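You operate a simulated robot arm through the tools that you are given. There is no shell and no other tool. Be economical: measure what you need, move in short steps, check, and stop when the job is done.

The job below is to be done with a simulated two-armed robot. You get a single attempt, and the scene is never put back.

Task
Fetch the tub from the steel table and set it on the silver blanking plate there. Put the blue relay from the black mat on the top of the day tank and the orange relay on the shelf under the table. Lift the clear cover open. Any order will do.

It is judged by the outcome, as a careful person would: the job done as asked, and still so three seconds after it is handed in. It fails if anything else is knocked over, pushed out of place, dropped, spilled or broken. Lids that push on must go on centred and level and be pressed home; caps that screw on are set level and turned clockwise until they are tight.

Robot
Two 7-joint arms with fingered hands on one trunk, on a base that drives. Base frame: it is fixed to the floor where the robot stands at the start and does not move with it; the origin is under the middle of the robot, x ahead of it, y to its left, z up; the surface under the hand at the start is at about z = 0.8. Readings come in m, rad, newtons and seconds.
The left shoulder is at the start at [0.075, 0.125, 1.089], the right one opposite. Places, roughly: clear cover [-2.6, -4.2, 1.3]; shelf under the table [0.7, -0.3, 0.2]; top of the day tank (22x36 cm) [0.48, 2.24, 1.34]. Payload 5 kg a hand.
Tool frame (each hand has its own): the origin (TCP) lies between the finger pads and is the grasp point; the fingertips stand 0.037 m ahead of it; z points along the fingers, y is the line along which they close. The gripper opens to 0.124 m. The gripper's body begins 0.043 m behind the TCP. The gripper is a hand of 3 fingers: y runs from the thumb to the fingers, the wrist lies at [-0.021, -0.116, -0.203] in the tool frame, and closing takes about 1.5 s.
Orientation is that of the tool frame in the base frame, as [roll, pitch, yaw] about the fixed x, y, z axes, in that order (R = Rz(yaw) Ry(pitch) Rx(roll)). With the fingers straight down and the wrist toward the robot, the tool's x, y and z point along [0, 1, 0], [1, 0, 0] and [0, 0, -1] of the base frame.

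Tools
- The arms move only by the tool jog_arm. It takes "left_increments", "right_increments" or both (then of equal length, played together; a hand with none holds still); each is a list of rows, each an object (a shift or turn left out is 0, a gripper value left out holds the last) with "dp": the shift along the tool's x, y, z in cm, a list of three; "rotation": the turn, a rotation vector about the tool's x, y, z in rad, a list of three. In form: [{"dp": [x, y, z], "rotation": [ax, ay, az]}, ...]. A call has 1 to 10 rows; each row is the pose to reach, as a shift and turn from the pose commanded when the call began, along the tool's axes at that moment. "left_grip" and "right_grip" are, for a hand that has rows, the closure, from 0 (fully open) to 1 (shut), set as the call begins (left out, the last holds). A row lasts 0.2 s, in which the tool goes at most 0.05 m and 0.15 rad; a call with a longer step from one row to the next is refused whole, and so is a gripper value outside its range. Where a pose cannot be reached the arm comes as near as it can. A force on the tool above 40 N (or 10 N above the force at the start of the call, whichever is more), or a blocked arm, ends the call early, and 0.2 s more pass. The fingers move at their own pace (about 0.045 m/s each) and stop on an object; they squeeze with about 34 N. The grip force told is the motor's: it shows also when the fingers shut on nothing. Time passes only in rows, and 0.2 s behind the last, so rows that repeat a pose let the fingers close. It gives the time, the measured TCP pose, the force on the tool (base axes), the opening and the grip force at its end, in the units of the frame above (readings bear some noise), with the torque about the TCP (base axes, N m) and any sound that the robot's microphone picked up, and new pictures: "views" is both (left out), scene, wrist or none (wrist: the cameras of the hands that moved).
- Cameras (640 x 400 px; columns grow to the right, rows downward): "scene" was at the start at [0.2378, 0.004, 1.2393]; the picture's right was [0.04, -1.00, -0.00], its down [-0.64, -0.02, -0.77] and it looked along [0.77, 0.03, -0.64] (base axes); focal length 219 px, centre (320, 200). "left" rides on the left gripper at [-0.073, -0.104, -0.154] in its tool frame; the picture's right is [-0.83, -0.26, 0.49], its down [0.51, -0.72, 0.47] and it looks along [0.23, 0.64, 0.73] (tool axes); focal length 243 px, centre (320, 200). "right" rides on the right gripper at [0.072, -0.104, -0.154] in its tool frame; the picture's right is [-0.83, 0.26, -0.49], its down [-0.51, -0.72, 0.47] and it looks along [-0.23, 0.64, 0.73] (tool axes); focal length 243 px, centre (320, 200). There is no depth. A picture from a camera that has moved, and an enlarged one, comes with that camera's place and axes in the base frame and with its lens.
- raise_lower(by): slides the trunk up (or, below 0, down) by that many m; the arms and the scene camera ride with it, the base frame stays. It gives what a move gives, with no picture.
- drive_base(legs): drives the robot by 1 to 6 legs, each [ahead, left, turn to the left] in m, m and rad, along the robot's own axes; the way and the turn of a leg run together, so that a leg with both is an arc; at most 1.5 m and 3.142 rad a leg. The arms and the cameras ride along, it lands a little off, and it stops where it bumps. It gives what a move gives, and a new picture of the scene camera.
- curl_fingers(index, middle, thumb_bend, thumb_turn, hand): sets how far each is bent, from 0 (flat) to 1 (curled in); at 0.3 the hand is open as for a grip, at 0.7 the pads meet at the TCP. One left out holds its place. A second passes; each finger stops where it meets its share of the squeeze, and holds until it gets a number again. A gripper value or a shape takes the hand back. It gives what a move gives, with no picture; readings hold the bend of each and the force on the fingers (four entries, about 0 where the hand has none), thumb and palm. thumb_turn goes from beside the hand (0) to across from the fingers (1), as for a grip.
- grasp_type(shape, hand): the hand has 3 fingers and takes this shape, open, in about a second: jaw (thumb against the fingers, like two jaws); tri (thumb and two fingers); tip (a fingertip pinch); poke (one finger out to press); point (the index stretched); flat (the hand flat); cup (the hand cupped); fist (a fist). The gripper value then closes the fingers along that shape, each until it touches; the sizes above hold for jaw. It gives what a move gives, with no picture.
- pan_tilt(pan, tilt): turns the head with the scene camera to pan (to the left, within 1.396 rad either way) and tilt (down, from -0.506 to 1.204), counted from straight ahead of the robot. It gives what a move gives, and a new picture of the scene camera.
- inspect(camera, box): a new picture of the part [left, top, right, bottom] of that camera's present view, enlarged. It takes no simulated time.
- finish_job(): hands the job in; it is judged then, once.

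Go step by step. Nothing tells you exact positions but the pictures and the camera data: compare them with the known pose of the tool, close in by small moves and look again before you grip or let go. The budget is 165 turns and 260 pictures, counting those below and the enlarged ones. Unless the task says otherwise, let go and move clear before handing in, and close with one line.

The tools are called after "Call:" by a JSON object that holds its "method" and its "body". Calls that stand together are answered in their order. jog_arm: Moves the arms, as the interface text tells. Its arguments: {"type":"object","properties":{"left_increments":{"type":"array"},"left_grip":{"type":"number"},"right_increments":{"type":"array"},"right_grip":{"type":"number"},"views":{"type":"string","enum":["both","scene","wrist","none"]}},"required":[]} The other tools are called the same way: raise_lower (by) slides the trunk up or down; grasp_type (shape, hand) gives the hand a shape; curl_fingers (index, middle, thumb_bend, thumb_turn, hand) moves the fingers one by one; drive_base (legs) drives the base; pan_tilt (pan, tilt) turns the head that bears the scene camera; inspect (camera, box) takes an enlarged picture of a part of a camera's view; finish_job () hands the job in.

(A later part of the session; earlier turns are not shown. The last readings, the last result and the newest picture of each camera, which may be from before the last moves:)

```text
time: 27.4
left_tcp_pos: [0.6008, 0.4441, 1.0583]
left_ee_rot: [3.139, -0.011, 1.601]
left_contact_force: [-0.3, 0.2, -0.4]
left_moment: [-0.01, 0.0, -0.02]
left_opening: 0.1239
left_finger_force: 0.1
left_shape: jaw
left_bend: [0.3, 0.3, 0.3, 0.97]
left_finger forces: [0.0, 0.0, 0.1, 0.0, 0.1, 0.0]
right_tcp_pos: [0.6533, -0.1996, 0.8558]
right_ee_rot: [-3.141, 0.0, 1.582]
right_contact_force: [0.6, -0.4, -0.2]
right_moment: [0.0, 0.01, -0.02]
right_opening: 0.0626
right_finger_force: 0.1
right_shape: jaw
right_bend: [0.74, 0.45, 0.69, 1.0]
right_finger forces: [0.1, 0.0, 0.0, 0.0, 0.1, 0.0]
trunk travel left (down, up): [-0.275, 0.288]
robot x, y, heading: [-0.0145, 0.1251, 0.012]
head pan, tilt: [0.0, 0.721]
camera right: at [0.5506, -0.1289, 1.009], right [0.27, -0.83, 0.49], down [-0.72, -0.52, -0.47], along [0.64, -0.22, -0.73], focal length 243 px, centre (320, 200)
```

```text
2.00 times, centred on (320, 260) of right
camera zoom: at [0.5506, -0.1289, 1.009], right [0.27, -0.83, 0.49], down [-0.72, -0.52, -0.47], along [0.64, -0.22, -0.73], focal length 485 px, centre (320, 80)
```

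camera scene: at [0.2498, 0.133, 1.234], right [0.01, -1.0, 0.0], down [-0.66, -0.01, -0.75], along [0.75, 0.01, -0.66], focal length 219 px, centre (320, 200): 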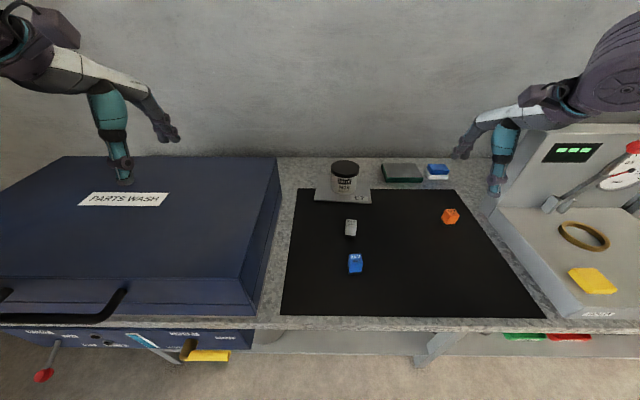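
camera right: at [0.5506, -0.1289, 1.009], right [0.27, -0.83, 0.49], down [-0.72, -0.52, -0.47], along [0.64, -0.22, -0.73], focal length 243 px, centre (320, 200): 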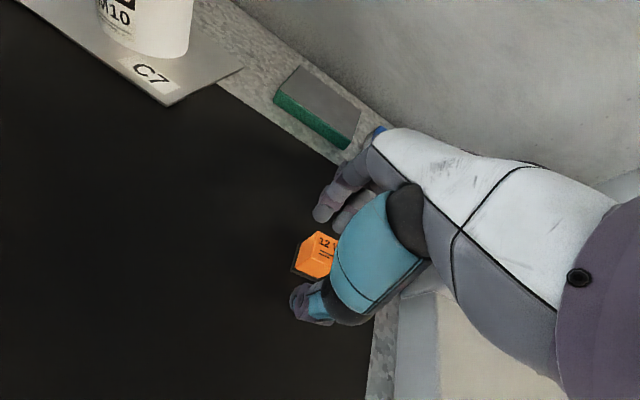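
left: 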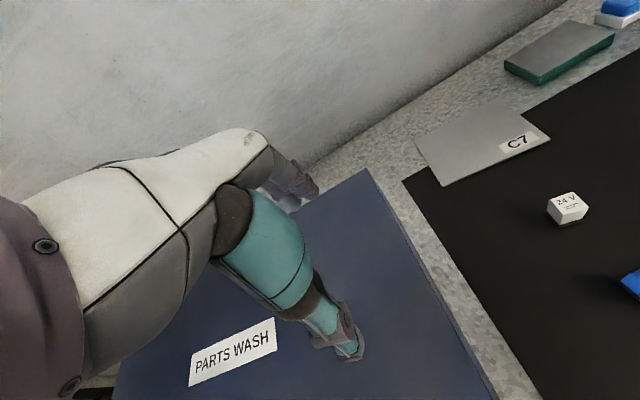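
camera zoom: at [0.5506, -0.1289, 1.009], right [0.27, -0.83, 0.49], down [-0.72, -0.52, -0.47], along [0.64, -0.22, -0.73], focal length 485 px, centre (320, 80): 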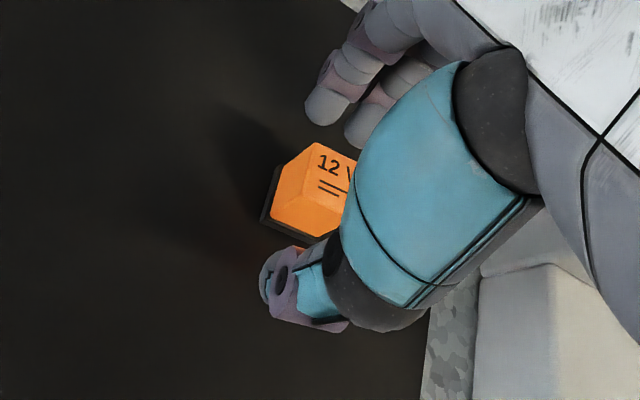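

A little lower for a better hold, then close.

Call:
{"method": "jog_arm", "body": {"right_increments": [{"dp": [0, 0, 0.4]}, {"dp": [0, 0, 0.8]}, {"dp": [0, 0, 0.8]}], "views": "none"}}

Call:
{"method": "jog_arm", "body": {"right_increments": [{"dp": [0, 0, 0]}, {"dp": [0, 0, 0]}, {"dp": [0, 0, 0]}, {"dp": [0, 0, 0]}, {"dp": [0, 0, 0]}, {"dp": [0, 0, 0]}, {"dp": [0, 0, 0]}], "right_grip": 1, "views": "wrist"}}

```text
time: 28.2
left_tcp_pos: [0.6, 0.4455, 1.0592]
left_ee_rot: [3.14, -0.012, 1.6]
left_contact_force: [-0.3, 0.1, -1.0]
left_moment: [0.0, 0.03, -0.01]
left_opening: 0.124
left_finger_force: 0.0
left_shape: jaw
left_bend: [0.3, 0.3, 0.3, 0.97]
left_finger forces: [0.0, 0.1, 0.0, 0.0, 0.1, 0.0]
right_tcp_pos: [0.6542, -0.2004, 0.8476]
right_ee_rot: [3.141, 0.0, 1.583]
right_contact_force: [-0.7, -0.1, 0.2]
right_moment: [0.02, 0.02, -0.01]
right_opening: 0.0622
right_finger_force: 0.0
right_shape: jaw
right_bend: [0.74, 0.45, 0.69, 1.0]
right_finger forces: [0.0, 0.0, 0.0, 0.0, 0.0, 0.1]
trunk travel left (down, up): [-0.275, 0.288]
robot x, y, heading: [-0.014, 0.1317, 0.009]
head pan, tilt: [0.0, 0.721]
```

```text
time: 29.8
left_tcp_pos: [0.6, 0.445, 1.0585]
left_ee_rot: [3.138, -0.012, 1.599]
left_contact_force: [0.2, -0.2, -0.5]
left_moment: [0.02, 0.0, -0.01]
left_opening: 0.1238
left_finger_force: 0.0
left_shape: jaw
left_bend: [0.3, 0.3, 0.3, 0.97]
left_finger forces: [0.0, 0.0, 0.0, 0.0, 0.1, 0.0]
right_tcp_pos: [0.6555, -0.2006, 0.8461]
right_ee_rot: [-3.141, 0.0, 1.584]
right_contact_force: [0.3, 0.0, -0.7]
right_moment: [-0.05, -0.04, 0.0]
right_opening: 0.0209
right_finger_force: 34.3
right_shape: jaw
right_bend: [0.73, 0.61, 0.74, 1.0]
right_finger forces: [19.5, 9.6, 0.1, 0.1, 30.1, 0.0]
trunk travel left (down, up): [-0.275, 0.288]
robot x, y, heading: [-0.0121, 0.1288, 0.014]
head pan, tilt: [0.0, 0.721]
camera right: at [0.5505, -0.1288, 1.0008], right [0.27, -0.83, 0.49], down [-0.72, -0.52, -0.47], along [0.64, -0.22, -0.73], focal length 243 px, centre (320, 200)
```

right: 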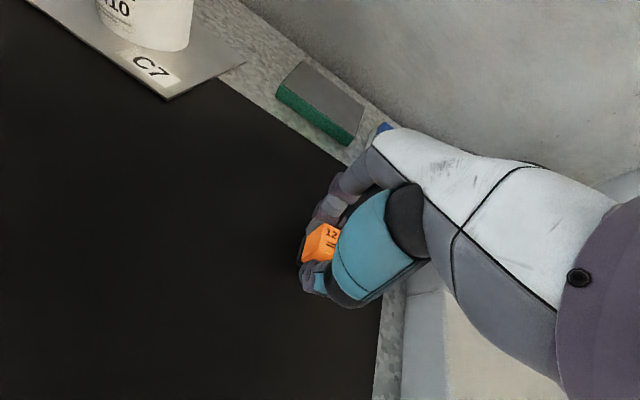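

Gripped. I lift it and check that it stays in the fingers.

Call:
{"method": "jog_arm", "body": {"right_increments": [{"dp": [0, 0, -2]}, {"dp": [0, 0, -6]}, {"dp": [0, 0, -10]}, {"dp": [0, 0, -14]}, {"dp": [0, 0, -14]}]}}

Call:
{"method": "inspect", "body": {"camera": "right", "box": [240, 160, 400, 360]}}

```text
time: 31.0
left_tcp_pos: [0.6008, 0.445, 1.0587]
left_ee_rot: [3.138, -0.012, 1.6]
left_contact_force: [-0.4, -0.2, 0.1]
left_moment: [0.02, -0.01, 0.0]
left_opening: 0.1239
left_finger_force: 0.1
left_shape: jaw
left_bend: [0.3, 0.3, 0.3, 0.97]
left_finger forces: [0.0, 0.0, 0.0, 0.0, 0.1, 0.0]
right_tcp_pos: [0.6543, -0.2006, 0.986]
right_ee_rot: [-3.139, -0.001, 1.584]
right_contact_force: [0.6, 0.6, -1.0]
right_moment: [0.02, 0.01, -0.03]
right_opening: 0.0207
right_finger_force: 33.9
right_shape: jaw
right_bend: [0.73, 0.61, 0.74, 1.0]
right_finger forces: [19.8, 9.9, 0.1, 0.0, 30.0, 0.1]
trunk travel left (down, up): [-0.275, 0.288]
robot x, y, heading: [-0.0142, 0.1302, 0.017]
head pan, tilt: [0.0, 0.721]
camera scene: at [0.2513, 0.134, 1.2336], right [0.01, -1.0, 0.0], down [-0.66, -0.01, -0.75], along [0.75, 0.01, -0.66], focal length 219 px, centre (320, 200)
camera right: at [0.5512, -0.1293, 1.1399], right [0.27, -0.83, 0.49], down [-0.72, -0.52, -0.47], along [0.64, -0.22, -0.73], focal length 243 px, centre (320, 200)
```

scene: 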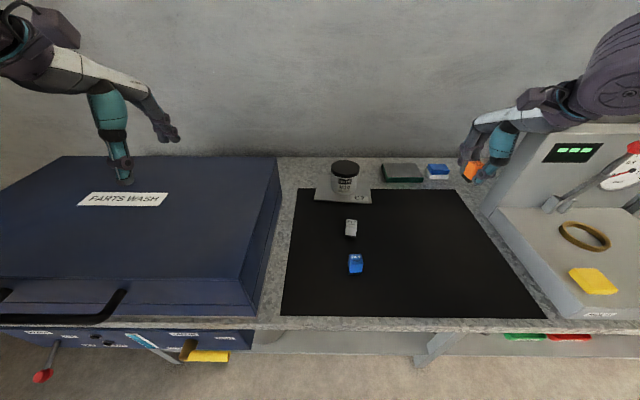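
right: 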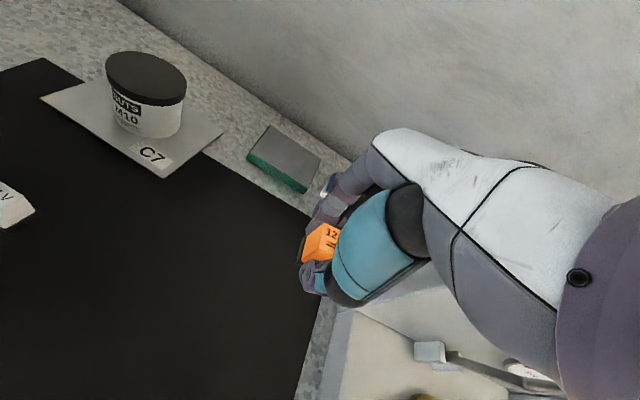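

```text
2.00 times, centred on (320, 260) of right
camera zoom: at [0.5512, -0.1293, 1.1399], right [0.27, -0.83, 0.49], down [-0.72, -0.52, -0.47], along [0.64, -0.22, -0.73], focal length 485 px, centre (320, 80)
```

zoom: 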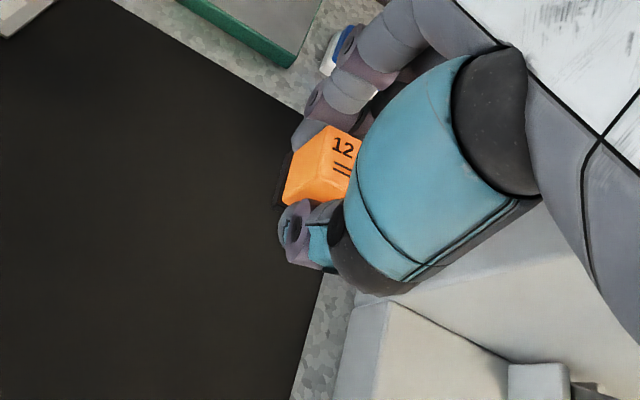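

The orange relay is held. I raise the right hand further for clearance, then reposition the base so the left hand can take the blue relay (~[0.51,0.062]).

Call:
{"method": "jog_arm", "body": {"right_increments": [{"dp": [0, 0, -4]}, {"dp": [0, 0, -8]}, {"dp": [0, 0, -11]}, {"dp": [0, 0, -11]}], "views": "none"}}

Call:
{"method": "drive_base", "body": {"legs": [[-0.19, 0, 0], [0, -0.2, 0]]}}

```text
time: 32.0
left_tcp_pos: [0.6019, 0.4434, 1.0589]
left_ee_rot: [3.138, -0.012, 1.6]
left_contact_force: [-0.2, -1.0, 0.0]
left_moment: [0.0, 0.0, 0.03]
left_opening: 0.124
left_finger_force: 0.1
left_shape: jaw
left_bend: [0.3, 0.3, 0.3, 0.97]
left_finger forces: [0.0, 0.0, 0.0, 0.0, 0.0, 0.0]
right_tcp_pos: [0.6534, -0.2005, 1.0981]
right_ee_rot: [-3.139, 0.0, 1.582]
right_contact_force: [0.0, -0.1, -0.1]
right_moment: [0.03, -0.01, 0.02]
right_opening: 0.0208
right_finger_force: 34.4
right_shape: jaw
right_bend: [0.73, 0.61, 0.74, 1.0]
right_finger forces: [20.0, 10.0, 0.0, 0.1, 30.1, 0.1]
trunk travel left (down, up): [-0.275, 0.288]
robot x, y, heading: [-0.0125, 0.1291, 0.009]
head pan, tilt: [0.0, 0.721]
```

```text
time: 35.6
left_tcp_pos: [0.4132, 0.2406, 1.0588]
left_ee_rot: [3.14, -0.012, 1.604]
left_contact_force: [0.5, 0.7, -1.1]
left_moment: [-0.02, 0.02, -0.01]
left_opening: 0.1241
left_finger_force: 0.2
left_shape: jaw
left_bend: [0.3, 0.3, 0.3, 0.97]
left_finger forces: [0.1, 0.0, 0.0, 0.1, 0.1, 0.0]
right_tcp_pos: [0.4676, -0.4036, 1.0966]
right_ee_rot: [3.141, 0.001, 1.587]
right_contact_force: [-1.4, -0.1, -0.8]
right_moment: [-0.01, -0.01, -0.02]
right_opening: 0.0207
right_finger_force: 33.9
right_shape: jaw
right_bend: [0.73, 0.61, 0.74, 1.0]
right_finger forces: [19.9, 10.0, 0.0, 0.0, 29.9, 0.1]
trunk travel left (down, up): [-0.275, 0.288]
robot x, y, heading: [-0.1998, -0.0795, 0.015]
head pan, tilt: [0.0, 0.721]
camera scene: at [0.0645, -0.0701, 1.2337], right [0.02, -1.0, 0.0], down [-0.66, -0.01, -0.75], along [0.75, 0.01, -0.66], focal length 219 px, centre (320, 200)
```

scene: 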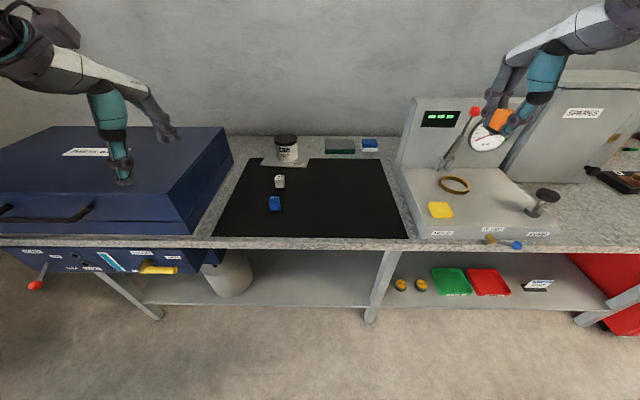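

Blue relay at about [0.506,0.06]. I bring the left hand above it, half closed.

Call:
{"method": "jog_arm", "body": {"left_increments": [{"dp": [-4, 2, 0]}, {"dp": [-8, 4.2, 0]}, {"dp": [-12, 6.4, 1]}, {"dp": [-15, 8, 4]}, {"dp": [-18, 9.5, 7]}, {"dp": [-18, 9.5, 11]}, {"dp": [-18, 9.5, 11]}], "left_grip": 0.45, "views": "wrist"}}

Call:
{"method": "inspect", "body": {"camera": "left", "box": [240, 160, 480, 340]}}

```text
time: 37.2
left_tcp_pos: [0.516, 0.0661, 0.9452]
left_ee_rot: [3.139, -0.013, 1.605]
left_contact_force: [0.0, -0.9, 0.1]
left_moment: [0.04, 0.0, 0.0]
left_opening: 0.0688
left_finger_force: 0.1
left_shape: jaw
left_bend: [0.74, 0.43, 0.67, 1.0]
left_finger forces: [0.0, 0.0, 0.0, 0.1, 0.1, 0.0]
right_tcp_pos: [0.4686, -0.4044, 1.098]
right_ee_rot: [-3.141, -0.001, 1.586]
right_contact_force: [-0.7, 0.6, -0.3]
right_moment: [-0.01, -0.02, 0.01]
right_opening: 0.0211
right_finger_force: 34.0
right_shape: jaw
right_bend: [0.73, 0.61, 0.74, 1.0]
right_finger forces: [19.9, 10.1, 0.0, 0.1, 30.0, 0.0]
trunk travel left (down, up): [-0.275, 0.288]
robot x, y, heading: [-0.2007, -0.0757, 0.011]
head pan, tilt: [0.0, 0.721]
camera left: at [0.4127, -0.0118, 1.0964], right [-0.23, -0.83, -0.5], down [-0.74, 0.49, -0.47], along [0.63, 0.26, -0.73], focal length 243 px, centre (320, 200)
```

left: 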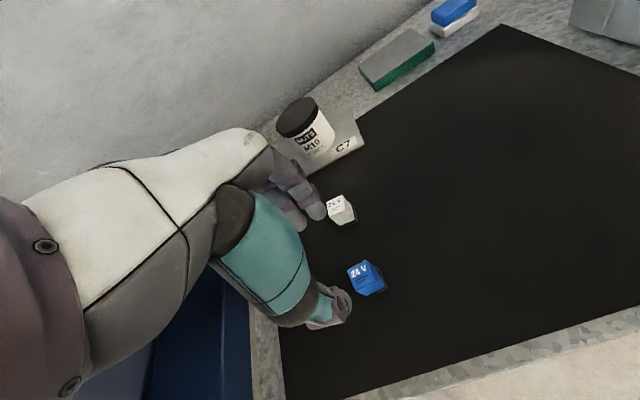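

```text
2.22 times, centred on (360, 250) of left
camera zoom: at [0.4127, -0.0118, 1.0964], right [-0.23, -0.83, -0.5], down [-0.74, 0.49, -0.47], along [0.63, 0.26, -0.73], focal length 539 px, centre (231, 89)
```

zoom: 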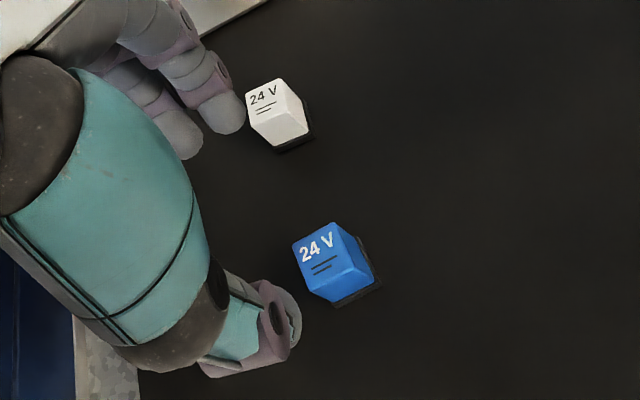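

Blue relay centre [0.509,0.060], square to the axes. I correct and descend.

Call:
{"method": "jog_arm", "body": {"left_increments": [{"dp": [-0.6, -0.7, 1]}, {"dp": [-0.6, -0.7, 4.5]}, {"dp": [-0.6, -0.7, 7.5]}, {"dp": [-0.6, -0.7, 9]}, {"dp": [-0.6, -0.7, 9]}], "left_grip": 0.5, "views": "none"}}

Call:
{"method": "inspect", "body": {"camera": "left", "box": [240, 160, 440, 340]}}

```text
time: 38.4
left_tcp_pos: [0.5082, 0.0597, 0.8568]
left_ee_rot: [3.137, -0.012, 1.603]
left_contact_force: [0.5, -0.8, -0.2]
left_moment: [-0.02, 0.0, -0.01]
left_opening: 0.0623
left_finger_force: 0.1
left_shape: jaw
left_bend: [0.74, 0.45, 0.69, 1.0]
left_finger forces: [0.0, 0.0, 0.0, 0.1, 0.0, 0.1]
right_tcp_pos: [0.4684, -0.4033, 1.0966]
right_ee_rot: [3.141, 0.002, 1.584]
right_contact_force: [-0.9, -0.6, -0.6]
right_moment: [0.0, -0.03, -0.02]
right_opening: 0.0207
right_finger_force: 33.7
right_shape: jaw
right_bend: [0.73, 0.61, 0.74, 1.0]
right_finger forces: [20.0, 9.9, 0.0, 0.0, 30.0, 0.0]
trunk travel left (down, up): [-0.275, 0.288]
robot x, y, heading: [-0.1958, -0.0767, 0.015]
head pan, tilt: [0.0, 0.721]
```

```text
2.22 times, centred on (340, 250) of left
camera zoom: at [0.4052, -0.0166, 1.0071], right [-0.23, -0.83, -0.5], down [-0.74, 0.49, -0.47], along [0.63, 0.26, -0.73], focal length 539 px, centre (276, 89)
```

zoom: 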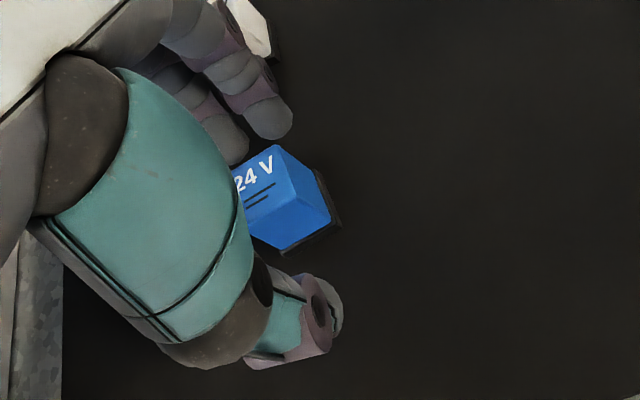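

Well straddled. I lower 9 mm more and close.

Call:
{"method": "jog_arm", "body": {"left_increments": [{"dp": [0, 0, 0.5]}, {"dp": [0, 0, 0.9]}, {"dp": [0, 0, 0.9]}], "views": "none"}}

Call:
{"method": "jog_arm", "body": {"left_increments": [{"dp": [0, 0, 0]}, {"dp": [0, 0, 0]}, {"dp": [0, 0, 0]}, {"dp": [0, 0, 0]}, {"dp": [0, 0, 0]}, {"dp": [0, 0, 0]}, {"dp": [0, 0, 0]}], "left_grip": 1, "views": "none"}}

Call:
{"method": "jog_arm", "body": {"left_increments": [{"dp": [0, 0, -2]}, {"dp": [0, 0, -6]}, {"dp": [0, 0, -10]}, {"dp": [0, 0, -14]}, {"dp": [0, 0, -18]}, {"dp": [0, 0, -22]}, {"dp": [0, 0, -22]}]}}

```text
time: 39.2
left_tcp_pos: [0.5081, 0.0608, 0.8472]
left_ee_rot: [-3.142, -0.012, 1.602]
left_contact_force: [-0.1, 0.4, 0.2]
left_moment: [-0.04, -0.03, -0.01]
left_opening: 0.0624
left_finger_force: 0.0
left_shape: jaw
left_bend: [0.74, 0.45, 0.69, 1.0]
left_finger forces: [0.1, 0.0, 0.1, 0.1, 0.0, 0.1]
right_tcp_pos: [0.4692, -0.4044, 1.0969]
right_ee_rot: [3.141, 0.001, 1.586]
right_contact_force: [-0.4, 0.6, 0.1]
right_moment: [0.0, 0.01, 0.04]
right_opening: 0.0209
right_finger_force: 33.7
right_shape: jaw
right_bend: [0.73, 0.61, 0.74, 1.0]
right_finger forces: [19.9, 10.0, 0.0, 0.1, 30.0, 0.0]
trunk travel left (down, up): [-0.275, 0.288]
robot x, y, heading: [-0.1983, -0.0739, 0.016]
head pan, tilt: [0.0, 0.721]
```

```text
time: 40.8
left_tcp_pos: [0.5075, 0.0612, 0.8473]
left_ee_rot: [3.141, -0.013, 1.604]
left_contact_force: [0.3, -0.5, -0.8]
left_moment: [0.01, -0.04, -0.03]
left_opening: 0.0205
left_finger_force: 34.5
left_shape: jaw
left_bend: [0.73, 0.61, 0.74, 1.0]
left_finger forces: [19.6, 9.1, 0.1, 0.0, 29.8, 0.0]
right_tcp_pos: [0.4693, -0.4053, 1.0969]
right_ee_rot: [3.141, 0.001, 1.587]
right_contact_force: [1.0, 0.0, -1.2]
right_moment: [0.03, 0.01, 0.03]
right_opening: 0.0208
right_finger_force: 33.6
right_shape: jaw
right_bend: [0.73, 0.61, 0.74, 1.0]
right_finger forces: [19.9, 10.1, 0.0, 0.0, 29.9, 0.1]
trunk travel left (down, up): [-0.275, 0.288]
robot x, y, heading: [-0.1978, -0.0757, 0.016]
head pan, tilt: [0.0, 0.721]
```

```text
time: 42.4
left_tcp_pos: [0.5075, 0.0587, 1.0653]
left_ee_rot: [3.138, -0.01, 1.605]
left_contact_force: [1.6, 0.9, -1.2]
left_moment: [-0.07, 0.02, 0.02]
left_opening: 0.0201
left_finger_force: 34.4
left_shape: jaw
left_bend: [0.73, 0.61, 0.74, 1.0]
left_finger forces: [19.6, 10.1, 0.0, 0.1, 29.6, 0.1]
right_tcp_pos: [0.469, -0.4036, 1.0952]
right_ee_rot: [-3.141, 0.001, 1.586]
right_contact_force: [0.2, -1.4, -1.2]
right_moment: [-0.01, 0.02, 0.01]
right_opening: 0.0208
right_finger_force: 33.7
right_shape: jaw
right_bend: [0.73, 0.61, 0.74, 1.0]
right_finger forces: [19.9, 10.0, 0.1, 0.0, 30.0, 0.1]
trunk travel left (down, up): [-0.275, 0.288]
robot x, y, heading: [-0.1981, -0.0777, 0.014]
head pan, tilt: [0.0, 0.721]
camera scene: at [0.0651, -0.0701, 1.2335], right [0.02, -1.0, 0.0], down [-0.66, -0.01, -0.75], along [0.75, 0.01, -0.66], focal length 219 px, centre (320, 200)
camera left: at [0.4054, -0.0188, 1.217], right [-0.23, -0.83, -0.5], down [-0.74, 0.49, -0.47], along [0.63, 0.26, -0.73], focal length 243 px, centre (320, 200)
```

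scene: 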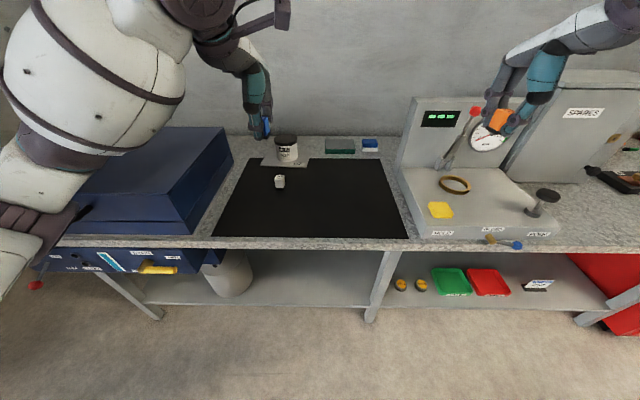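
left: 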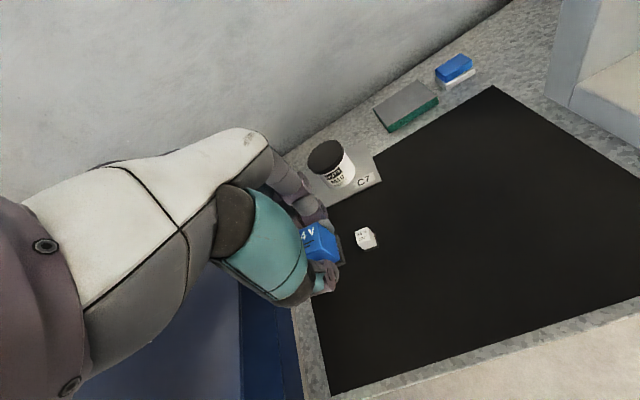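

Both relays are held. For the shelf I back off, raise the left hand high, lower the trunk and go in under the table with the right hand pointing down.

Call:
{"method": "drive_base", "body": {"legs": [[-0.22, 0, 0], [0, 0.17, 0]]}}

Call:
{"method": "jog_arm", "body": {"left_increments": [{"dp": [1.5, 0, -4]}, {"dp": [3, 0, -8]}, {"dp": [4.5, 0, -12]}, {"dp": [6, 0, -16]}, {"dp": [7.5, 0, -20]}, {"dp": [9, 0, -24]}, {"dp": [9, 0, -24]}], "views": "scene"}}

```text
time: 45.8
left_tcp_pos: [0.2861, 0.223, 1.0658]
left_ee_rot: [3.139, -0.011, 1.605]
left_contact_force: [0.7, -0.5, -0.3]
left_moment: [-0.02, 0.0, 0.0]
left_opening: 0.02
left_finger_force: 34.1
left_shape: jaw
left_bend: [0.73, 0.61, 0.74, 1.0]
left_finger forces: [19.8, 10.1, 0.0, 0.1, 29.8, 0.0]
right_tcp_pos: [0.2466, -0.2394, 1.0974]
right_ee_rot: [3.142, -0.001, 1.585]
right_contact_force: [0.2, 0.0, -0.8]
right_moment: [0.0, -0.01, -0.01]
right_opening: 0.0208
right_finger_force: 34.2
right_shape: jaw
right_bend: [0.73, 0.61, 0.74, 1.0]
right_finger forces: [19.9, 10.1, 0.0, 0.0, 30.1, 0.1]
trunk travel left (down, up): [-0.275, 0.288]
robot x, y, heading: [-0.4212, 0.0919, 0.013]
head pan, tilt: [0.0, 0.721]
camera scene: at [-0.1568, 0.0951, 1.2337], right [0.01, -1.0, 0.0], down [-0.66, -0.01, -0.75], along [0.75, 0.01, -0.66], focal length 219 px, centre (320, 200)
```

scene: 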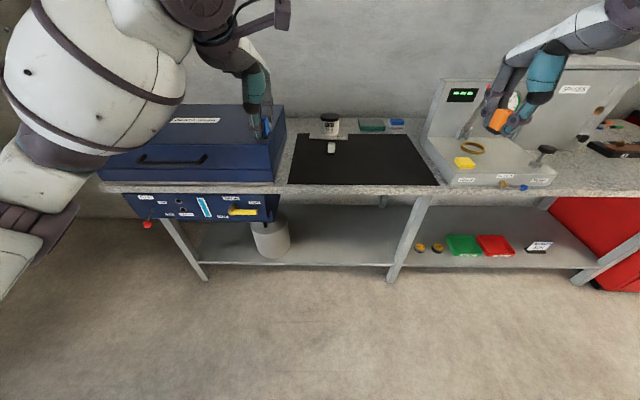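

```text
time: 47.4
left_tcp_pos: [0.2825, 0.3104, 1.3067]
left_ee_rot: [3.14, -0.011, 1.604]
left_contact_force: [1.1, 0.3, -2.1]
left_moment: [0.0, 0.01, 0.0]
left_opening: 0.0199
left_finger_force: 34.4
left_shape: jaw
left_bend: [0.73, 0.61, 0.74, 1.0]
left_finger forces: [19.6, 10.7, 0.1, 0.0, 29.7, 0.0]
right_tcp_pos: [0.247, -0.2396, 1.0964]
right_ee_rot: [-3.141, 0.002, 1.584]
right_contact_force: [-0.3, -0.9, -0.8]
right_moment: [0.0, 0.0, 0.0]
right_opening: 0.0206
right_finger_force: 34.0
right_shape: jaw
right_bend: [0.73, 0.61, 0.74, 1.0]
right_finger forces: [20.0, 10.1, 0.0, 0.1, 30.0, 0.0]
trunk travel left (down, up): [-0.275, 0.288]
robot x, y, heading: [-0.4177, 0.0888, 0.015]
head pan, tilt: [0.0, 0.721]
camera scene: at [-0.1561, 0.0953, 1.2335], right [0.01, -1.0, 0.0], down [-0.66, -0.01, -0.75], along [0.75, 0.01, -0.66], focal length 219 px, centre (320, 200)
```

scene: 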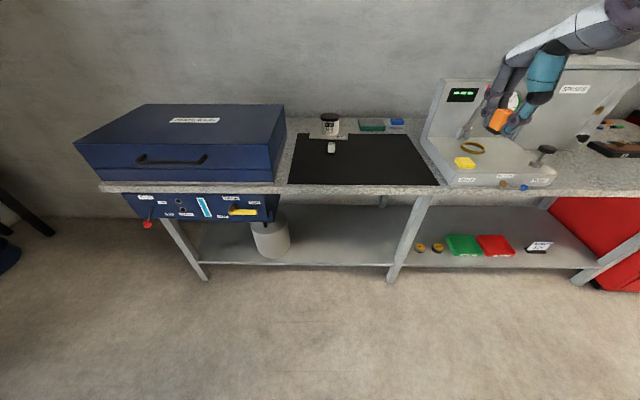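

Clear shelf area lies left of the middle leg (shelf front edge x≈0.50, z≈0.2; back ≈0.94). I raise the left a bit more, shift left, and lower the trunk.

Call:
{"method": "jog_arm", "body": {"left_increments": [{"dp": [0, 0, -4]}, {"dp": [0, 0, -8]}, {"dp": [0, 0, -8]}], "views": "none"}}

Call:
{"method": "drive_base", "body": {"legs": [[0, 0.09, 0]]}}

Call:
{"method": "raise_lower", "body": {"by": -0.27}}

Call:
{"method": "pan_tilt", "body": {"pan": 0, "tilt": 0.65}}

```text
time: 48.2
left_tcp_pos: [0.2829, 0.3102, 1.3864]
left_ee_rot: [3.14, -0.012, 1.604]
left_contact_force: [0.1, 0.0, 0.2]
left_moment: [-0.01, 0.03, 0.01]
left_opening: 0.0199
left_finger_force: 33.5
left_shape: jaw
left_bend: [0.73, 0.61, 0.74, 1.0]
left_finger forces: [19.7, 10.7, 0.0, 0.0, 29.6, 0.0]
right_tcp_pos: [0.2473, -0.2391, 1.0968]
right_ee_rot: [-3.139, -0.001, 1.584]
right_contact_force: [0.1, 0.1, -1.3]
right_moment: [-0.02, 0.04, -0.02]
right_opening: 0.0207
right_finger_force: 34.3
right_shape: jaw
right_bend: [0.73, 0.61, 0.74, 1.0]
right_finger forces: [19.9, 10.2, 0.0, 0.0, 30.0, 0.0]
trunk travel left (down, up): [-0.275, 0.288]
robot x, y, heading: [-0.4197, 0.0885, 0.019]
head pan, tilt: [0.0, 0.721]
```

```text
time: 49.6
left_tcp_pos: [0.281, 0.3978, 1.3875]
left_ee_rot: [3.141, -0.014, 1.601]
left_contact_force: [0.2, 0.4, -0.7]
left_moment: [-0.02, -0.02, -0.01]
left_opening: 0.0201
left_finger_force: 33.3
left_shape: jaw
left_bend: [0.73, 0.61, 0.74, 1.0]
left_finger forces: [19.8, 10.7, 0.0, 0.0, 29.7, 0.0]
right_tcp_pos: [0.2463, -0.1511, 1.0962]
right_ee_rot: [3.141, -0.002, 1.584]
right_contact_force: [1.0, -0.9, -0.8]
right_moment: [0.01, 0.01, -0.03]
right_opening: 0.0208
right_finger_force: 33.9
right_shape: jaw
right_bend: [0.73, 0.61, 0.74, 1.0]
right_finger forces: [19.9, 10.1, 0.0, 0.0, 30.1, 0.0]
trunk travel left (down, up): [-0.275, 0.288]
robot x, y, heading: [-0.4223, 0.1765, 0.017]
head pan, tilt: [0.0, 0.721]
camera scene: at [-0.1581, 0.1835, 1.2337], right [0.01, -1.0, 0.0], down [-0.66, -0.01, -0.75], along [0.75, 0.01, -0.66], focal length 219 px, centre (320, 200)
```

scene: 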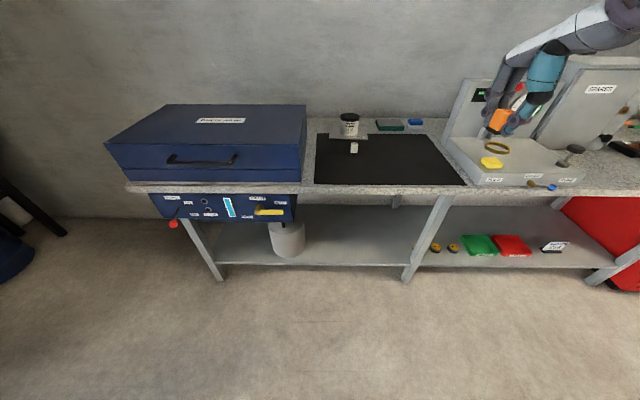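

```text
time: 52.4
left_tcp_pos: [0.281, 0.3968, 1.1166]
left_ee_rot: [3.138, -0.011, 1.6]
left_contact_force: [0.0, -0.5, -0.4]
left_moment: [0.01, 0.0, 0.03]
left_opening: 0.0202
left_finger_force: 34.2
left_shape: jaw
left_bend: [0.73, 0.61, 0.74, 1.0]
left_finger forces: [19.7, 10.8, 0.0, 0.0, 29.8, 0.0]
right_tcp_pos: [0.2447, -0.1504, 0.8278]
right_ee_rot: [3.141, 0.0, 1.585]
right_contact_force: [-0.7, 0.5, -0.2]
right_moment: [0.0, 0.03, 0.04]
right_opening: 0.0211
right_finger_force: 34.0
right_shape: jaw
right_bend: [0.73, 0.61, 0.74, 1.0]
right_finger forces: [19.9, 10.2, 0.0, 0.1, 30.1, 0.1]
trunk travel left (down, up): [-0.005, 0.558]
robot x, y, heading: [-0.4215, 0.1793, 0.01]
head pan, tilt: [0.0, 0.721]
```

```text
time: 53.0
left_tcp_pos: [0.2803, 0.398, 1.1157]
left_ee_rot: [3.141, -0.011, 1.604]
left_contact_force: [-0.2, -0.4, -0.5]
left_moment: [-0.02, -0.01, -0.01]
left_opening: 0.0202
left_finger_force: 34.0
left_shape: jaw
left_bend: [0.73, 0.61, 0.74, 1.0]
left_finger forces: [19.7, 10.7, 0.0, 0.0, 29.8, 0.0]
right_tcp_pos: [0.2459, -0.15, 0.8268]
right_ee_rot: [3.141, 0.0, 1.586]
right_contact_force: [0.5, 1.0, -0.3]
right_moment: [-0.04, 0.01, 0.0]
right_opening: 0.0208
right_finger_force: 34.3
right_shape: jaw
right_bend: [0.73, 0.61, 0.74, 1.0]
right_finger forces: [19.9, 10.0, 0.0, 0.1, 30.1, 0.0]
trunk travel left (down, up): [-0.005, 0.558]
robot x, y, heading: [-0.4251, 0.1791, 0.015]
head pan, tilt: [0.0, 0.649]
camera scene: at [-0.067, 0.1858, 0.9518], right [0.01, -1.0, 0.0], down [-0.6, -0.01, -0.8], along [0.8, 0.01, -0.6], focal length 219 px, centre (320, 200)
```

scene: 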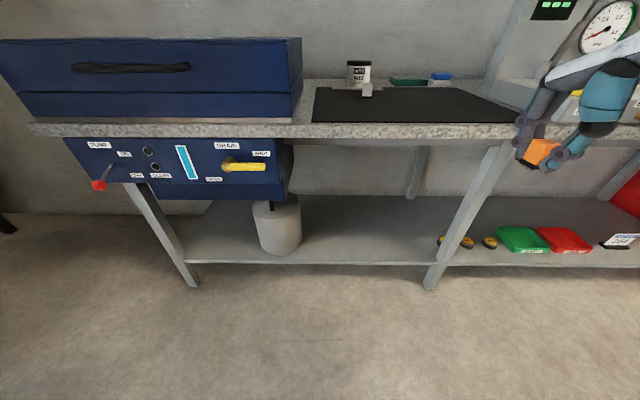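

Free shelf space is y ∈ (-0.25, 0.2). I lower the right hand in front of the table toward z≈0.35, moving left a bit.

Call:
{"method": "jog_arm", "body": {"right_increments": [{"dp": [1.2, 0, 4.8]}, {"dp": [2.4, 0, 9.6]}, {"dp": [3.6, 0, 14.4]}, {"dp": [4.8, 0, 19.2]}, {"dp": [6, 0, 24]}, {"dp": [7.2, 0, 28.8]}, {"dp": [8.4, 0, 33.6]}, {"dp": [9.6, 0, 38.4]}, {"dp": [10.8, 0, 43.2]}, {"dp": [12, 0, 48]}]}}

```text
time: 55.2
left_tcp_pos: [0.2814, 0.3966, 1.1149]
left_ee_rot: [3.14, -0.014, 1.603]
left_contact_force: [-0.6, 0.4, -0.6]
left_moment: [0.0, 0.04, 0.02]
left_opening: 0.02
left_finger_force: 33.5
left_shape: jaw
left_bend: [0.73, 0.61, 0.74, 1.0]
left_finger forces: [19.7, 10.8, 0.0, 0.0, 29.7, 0.0]
right_tcp_pos: [0.2446, -0.0302, 0.3457]
right_ee_rot: [3.141, -0.002, 1.584]
right_contact_force: [-0.6, 0.8, -0.6]
right_moment: [0.02, 0.04, 0.01]
right_opening: 0.0208
right_finger_force: 33.9
right_shape: jaw
right_bend: [0.73, 0.61, 0.74, 1.0]
right_finger forces: [19.9, 10.6, 0.1, 0.0, 29.9, 0.1]
trunk travel left (down, up): [-0.005, 0.558]
robot x, y, heading: [-0.4209, 0.1746, 0.012]
head pan, tilt: [0.0, 0.649]
camera scene: at [-0.0662, 0.1856, 0.9515], right [0.01, -1.0, 0.0], down [-0.61, -0.01, -0.8], along [0.8, 0.01, -0.61], focal length 219 px, centre (320, 200)
camera right: at [0.1402, 0.0419, 0.5001], right [0.27, -0.83, 0.49], down [-0.71, -0.52, -0.47], along [0.64, -0.22, -0.73], focal length 243 px, centre (320, 200)
```

scene: 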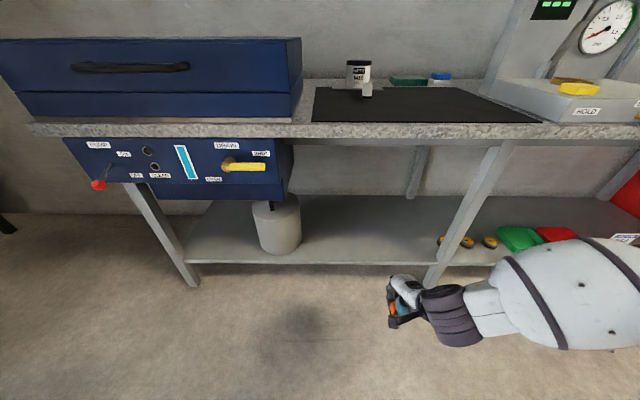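
right: 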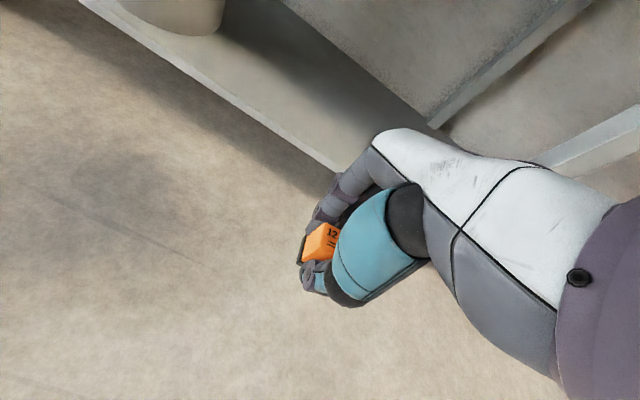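

The forearm lies far to the right, near the leg; stretching the arm will straighten it. I extend the hand forward about 22 cm before any driving.

Call:
{"method": "jog_arm", "body": {"right_increments": [{"dp": [0, 3.5, 0]}, {"dp": [0, 7.5, 0]}, {"dp": [0, 11.5, 0]}, {"dp": [0, 15, 0]}, {"dp": [0, 18, 0]}, {"dp": [0, 20, 0]}, {"dp": [0, 22, 0]}, {"dp": [0, 22, 0]}]}}

```text
time: 57.0
left_tcp_pos: [0.2806, 0.3967, 1.1156]
left_ee_rot: [3.138, -0.013, 1.601]
left_contact_force: [-0.3, 0.1, -1.1]
left_moment: [0.0, 0.01, -0.02]
left_opening: 0.0202
left_finger_force: 34.0
left_shape: jaw
left_bend: [0.73, 0.61, 0.74, 1.0]
left_finger forces: [19.7, 10.8, 0.0, 0.0, 29.7, 0.1]
right_tcp_pos: [0.4641, -0.0264, 0.3475]
right_ee_rot: [-3.141, 0.0, 1.585]
right_contact_force: [-0.1, 0.9, -1.1]
right_moment: [-0.03, -0.05, 0.01]
right_opening: 0.0206
right_finger_force: 33.9
right_shape: jaw
right_bend: [0.73, 0.61, 0.74, 1.0]
right_finger forces: [19.9, 10.6, 0.0, 0.0, 29.9, 0.1]
trunk travel left (down, up): [-0.005, 0.558]
robot x, y, heading: [-0.4181, 0.1779, 0.021]
head pan, tilt: [0.0, 0.649]
camera scene: at [-0.0672, 0.1857, 0.9519], right [0.01, -1.0, 0.0], down [-0.6, -0.01, -0.8], along [0.8, 0.01, -0.6], focal length 219 px, centre (320, 200)
camera right: at [0.3603, 0.0451, 0.5017], right [0.27, -0.83, 0.49], down [-0.71, -0.52, -0.47], along [0.64, -0.22, -0.73], focal length 243 px, centre (320, 200)
```

scene: 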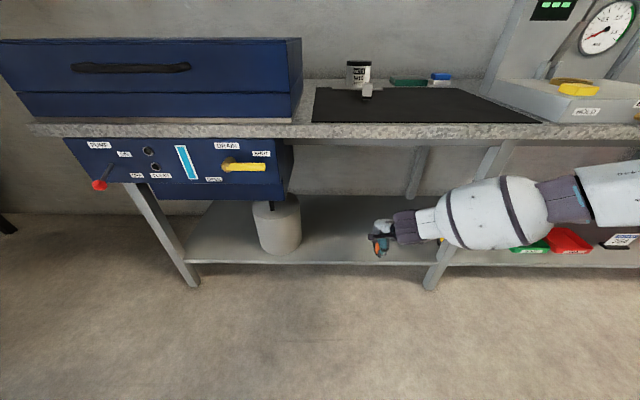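
right: 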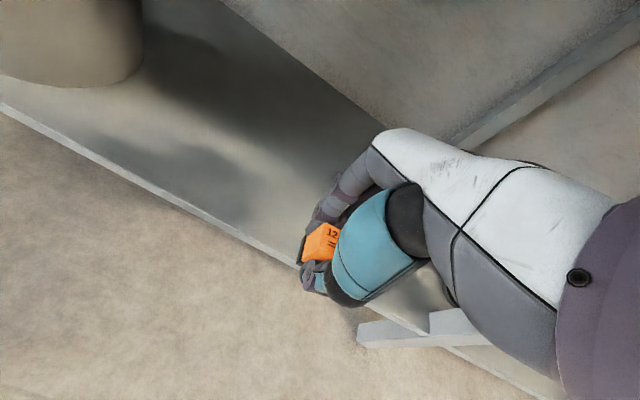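

Still room to stretch; I extend 8 cm more and look at the forearm.

Call:
{"method": "jog_arm", "body": {"right_increments": [{"dp": [1, 3, 0]}, {"dp": [2, 6, 0]}, {"dp": [3, 9, 0]}, {"dp": [4, 11, 0]}, {"dp": [4, 11, 0]}]}}

```text
time: 58.2
left_tcp_pos: [0.2809, 0.3981, 1.117]
left_ee_rot: [3.137, -0.013, 1.602]
left_contact_force: [-0.4, 0.4, -0.1]
left_moment: [0.02, -0.01, -0.01]
left_opening: 0.0202
left_finger_force: 34.0
left_shape: jaw
left_bend: [0.73, 0.61, 0.74, 1.0]
left_finger forces: [19.7, 10.8, 0.1, 0.0, 29.7, 0.0]
right_tcp_pos: [0.5732, 0.0162, 0.3459]
right_ee_rot: [-3.141, -0.001, 1.584]
right_contact_force: [-0.1, 0.0, -0.7]
right_moment: [0.0, -0.01, -0.02]
right_opening: 0.0205
right_finger_force: 33.5
right_shape: jaw
right_bend: [0.73, 0.61, 0.74, 1.0]
right_finger forces: [20.0, 10.4, 0.1, 0.1, 29.8, 0.0]
trunk travel left (down, up): [-0.005, 0.558]
robot x, y, heading: [-0.4205, 0.1797, 0.016]
head pan, tilt: [0.0, 0.649]
camera scene: at [-0.0673, 0.1858, 0.9519], right [0.01, -1.0, 0.0], down [-0.6, -0.01, -0.8], along [0.8, 0.01, -0.6], focal length 219 px, centre (320, 200)
camera right: at [0.4692, 0.0871, 0.5011], right [0.27, -0.83, 0.49], down [-0.71, -0.52, -0.47], along [0.64, -0.22, -0.73], focal length 243 px, centre (320, 200)
```

scene: 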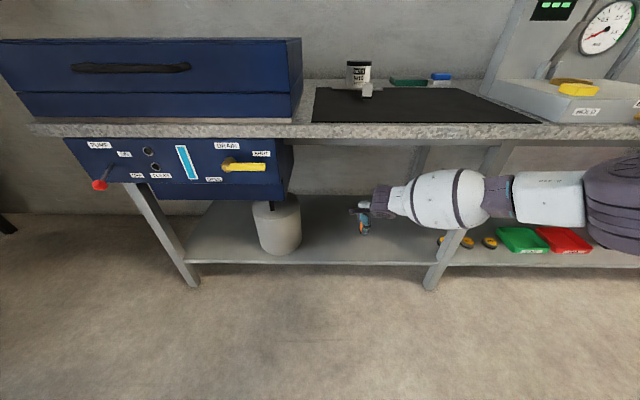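
right: 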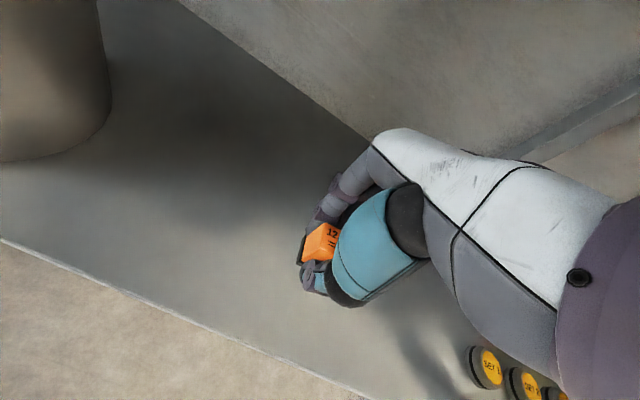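

The hand is above the shelf, 7 cm inside its front edge, with nothing touched. I lower toward the shelf.

Call:
{"method": "jog_arm", "body": {"right_increments": [{"dp": [0, 0.5, 3]}, {"dp": [0, 1, 6]}, {"dp": [0, 1, 8.5]}, {"dp": [0, 1, 8.5]}]}}

```text
time: 59.2
left_tcp_pos: [0.2819, 0.3975, 1.1165]
left_ee_rot: [3.14, -0.012, 1.603]
left_contact_force: [0.5, -0.9, -0.3]
left_moment: [-0.05, 0.03, 0.01]
left_opening: 0.0203
left_finger_force: 34.3
left_shape: jaw
left_bend: [0.73, 0.61, 0.74, 1.0]
left_finger forces: [19.7, 10.9, 0.0, 0.1, 29.7, 0.0]
right_tcp_pos: [0.5807, 0.0125, 0.2788]
right_ee_rot: [3.141, 0.0, 1.586]
right_contact_force: [-0.4, -0.6, 0.0]
right_moment: [0.01, 0.01, 0.01]
right_opening: 0.0206
right_finger_force: 34.1
right_shape: jaw
right_bend: [0.73, 0.61, 0.74, 1.0]
right_finger forces: [19.9, 10.3, 0.0, 0.0, 29.8, 0.1]
right hand out of reach, approached as far as the arm can: row 3, 4
trunk travel left (down, up): [-0.005, 0.558]
robot x, y, heading: [-0.4204, 0.1791, 0.011]
head pan, tilt: [0.0, 0.649]
camera scene: at [-0.0668, 0.1857, 0.9517], right [0.01, -1.0, 0.0], down [-0.6, -0.01, -0.8], along [0.8, 0.01, -0.6], focal length 219 px, centre (320, 200)
camera right: at [0.4775, 0.0836, 0.4331], right [0.27, -0.83, 0.49], down [-0.71, -0.52, -0.47], along [0.64, -0.22, -0.73], focal length 243 px, centre (320, 200)
```

scene: 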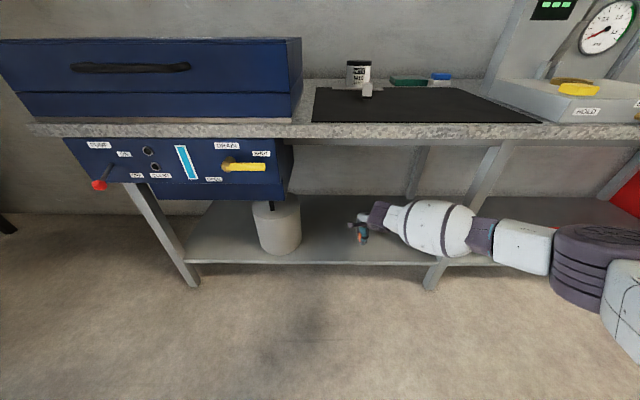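
right: 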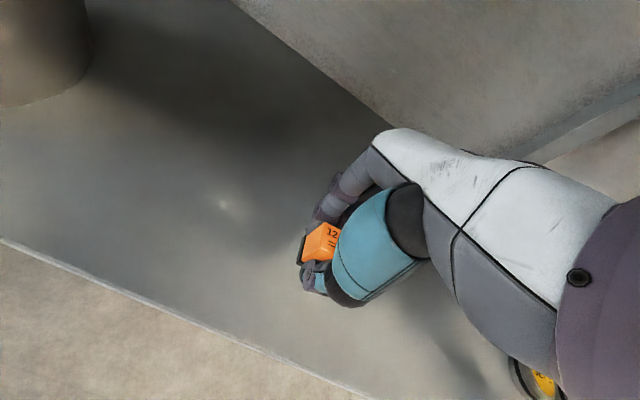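

At its reach limit; I drive 5 cm ahead and then continue down.

Call:
{"method": "drive_base", "body": {"legs": [[0.06, 0, 0]]}}

Call:
{"method": "jog_arm", "body": {"right_increments": [{"dp": [0, -1.5, 0.8]}, {"dp": [0, -3, 1.6]}, {"dp": [0, -3, 2.2]}, {"dp": [0, -3, 2.2]}], "views": "wrist"}}

```text
time: 60.2
left_tcp_pos: [0.3414, 0.3985, 1.1161]
left_ee_rot: [3.141, -0.013, 1.603]
left_contact_force: [1.1, 0.1, -1.9]
left_moment: [0.03, 0.02, 0.04]
left_opening: 0.0203
left_finger_force: 34.2
left_shape: jaw
left_bend: [0.73, 0.61, 0.74, 1.0]
left_finger forces: [19.9, 11.0, 0.0, 0.0, 29.9, 0.1]
right_tcp_pos: [0.6415, 0.0127, 0.2786]
right_ee_rot: [-3.14, 0.0, 1.583]
right_contact_force: [-0.4, 0.3, -1.1]
right_moment: [0.0, -0.02, 0.0]
right_opening: 0.0207
right_finger_force: 34.5
right_shape: jaw
right_bend: [0.73, 0.61, 0.74, 1.0]
right_finger forces: [19.9, 10.3, 0.1, 0.0, 29.8, 0.0]
trunk travel left (down, up): [-0.005, 0.558]
robot x, y, heading: [-0.363, 0.1833, 0.014]
head pan, tilt: [0.0, 0.649]
camera scene: at [-0.0069, 0.1868, 0.9515], right [0.01, -1.0, 0.0], down [-0.61, -0.01, -0.8], along [0.8, 0.01, -0.61], focal length 219 px, centre (320, 200)
```

scene: 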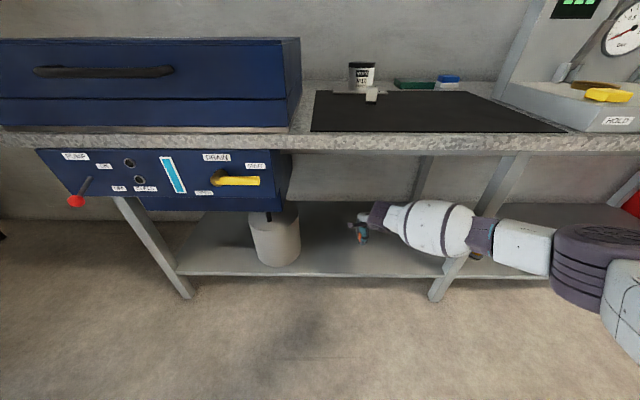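

```text
time: 61.2
left_tcp_pos: [0.34, 0.3998, 1.1168]
left_ee_rot: [3.139, -0.012, 1.602]
left_contact_force: [0.1, -0.6, 0.2]
left_moment: [0.02, 0.0, 0.01]
left_opening: 0.02
left_finger_force: 34.0
left_shape: jaw
left_bend: [0.73, 0.61, 0.74, 1.0]
left_finger forces: [19.8, 10.9, 0.0, 0.0, 29.8, 0.0]
right_tcp_pos: [0.611, 0.0123, 0.2573]
right_ee_rot: [-3.141, 0.0, 1.586]
right_contact_force: [-0.2, 0.1, -0.1]
right_moment: [-0.04, -0.01, 0.03]
right_opening: 0.0205
right_finger_force: 33.3
right_shape: jaw
right_bend: [0.73, 0.61, 0.74, 1.0]
right_finger forces: [19.9, 10.3, 0.0, 0.0, 29.7, 0.0]
trunk travel left (down, up): [-0.005, 0.558]
robot x, y, heading: [-0.3631, 0.1787, 0.018]
head pan, tilt: [0.0, 0.649]
camera right: at [0.5069, 0.0838, 0.4108], right [0.27, -0.83, 0.49], down [-0.71, -0.52, -0.47], along [0.64, -0.22, -0.73], focal length 243 px, centre (320, 200)
```

right: 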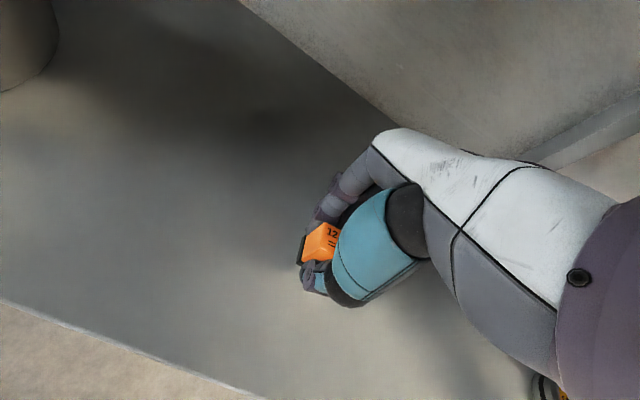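

Call:
{"method": "jog_arm", "body": {"right_increments": [{"dp": [0, 0, 0.4]}, {"dp": [0, 0, 0.8]}, {"dp": [0, 0, 0.8]}], "views": "none"}}

Call:
{"method": "jog_arm", "body": {"right_increments": [{"dp": [0, 0, 0.3]}, {"dp": [0, 0, 0.5]}, {"dp": [0, 0, 0.5]}], "views": "wrist"}}

```text
time: 62.0
left_tcp_pos: [0.3399, 0.3987, 1.1163]
left_ee_rot: [-3.141, -0.012, 1.604]
left_contact_force: [0.1, -0.2, 0.2]
left_moment: [0.01, 0.01, 0.03]
left_opening: 0.0203
left_finger_force: 33.8
left_shape: jaw
left_bend: [0.73, 0.61, 0.74, 1.0]
left_finger forces: [19.8, 10.9, 0.1, 0.0, 29.9, 0.0]
right_tcp_pos: [0.6097, 0.0127, 0.2484]
right_ee_rot: [3.141, 0.0, 1.585]
right_contact_force: [-0.5, 0.2, -1.4]
right_moment: [0.02, 0.0, 0.0]
right_opening: 0.0205
right_finger_force: 33.7
right_shape: jaw
right_bend: [0.73, 0.61, 0.74, 1.0]
right_finger forces: [19.9, 10.3, 0.1, 0.1, 29.7, 0.0]
trunk travel left (down, up): [-0.005, 0.558]
robot x, y, heading: [-0.3618, 0.1779, 0.017]
head pan, tilt: [0.0, 0.649]
```

```text
time: 62.8
left_tcp_pos: [0.3392, 0.3985, 1.1179]
left_ee_rot: [3.14, -0.011, 1.601]
left_contact_force: [-0.7, -0.2, -0.2]
left_moment: [0.03, 0.03, 0.01]
left_opening: 0.0199
left_finger_force: 33.9
left_shape: jaw
left_bend: [0.73, 0.61, 0.74, 1.0]
left_finger forces: [19.8, 10.9, 0.0, 0.1, 29.8, 0.0]
right_tcp_pos: [0.6113, 0.0127, 0.2438]
right_ee_rot: [-3.141, 0.0, 1.585]
right_contact_force: [-0.3, -0.3, 3.8]
right_moment: [-0.06, -0.02, -0.01]
right_opening: 0.0206
right_finger_force: 33.9
right_shape: jaw
right_bend: [0.73, 0.61, 0.74, 1.0]
right_finger forces: [19.7, 12.1, 0.1, 0.1, 31.2, 0.0]
trunk travel left (down, up): [-0.005, 0.558]
robot x, y, heading: [-0.3632, 0.1799, 0.013]
head pan, tilt: [0.0, 0.649]
camera right: at [0.5068, 0.0842, 0.3982], right [0.27, -0.83, 0.49], down [-0.71, -0.52, -0.47], along [0.64, -0.22, -0.73], focal length 243 px, centre (320, 200)
```

right: 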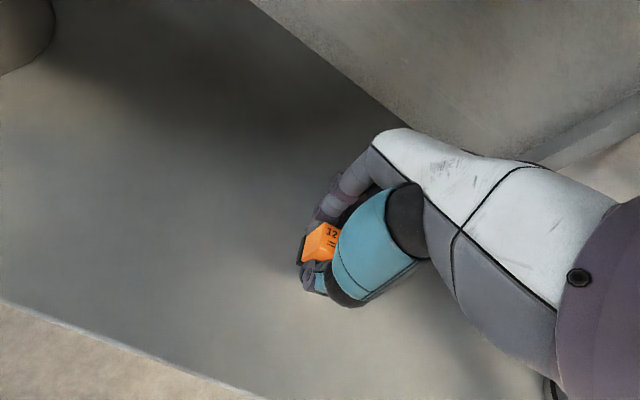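

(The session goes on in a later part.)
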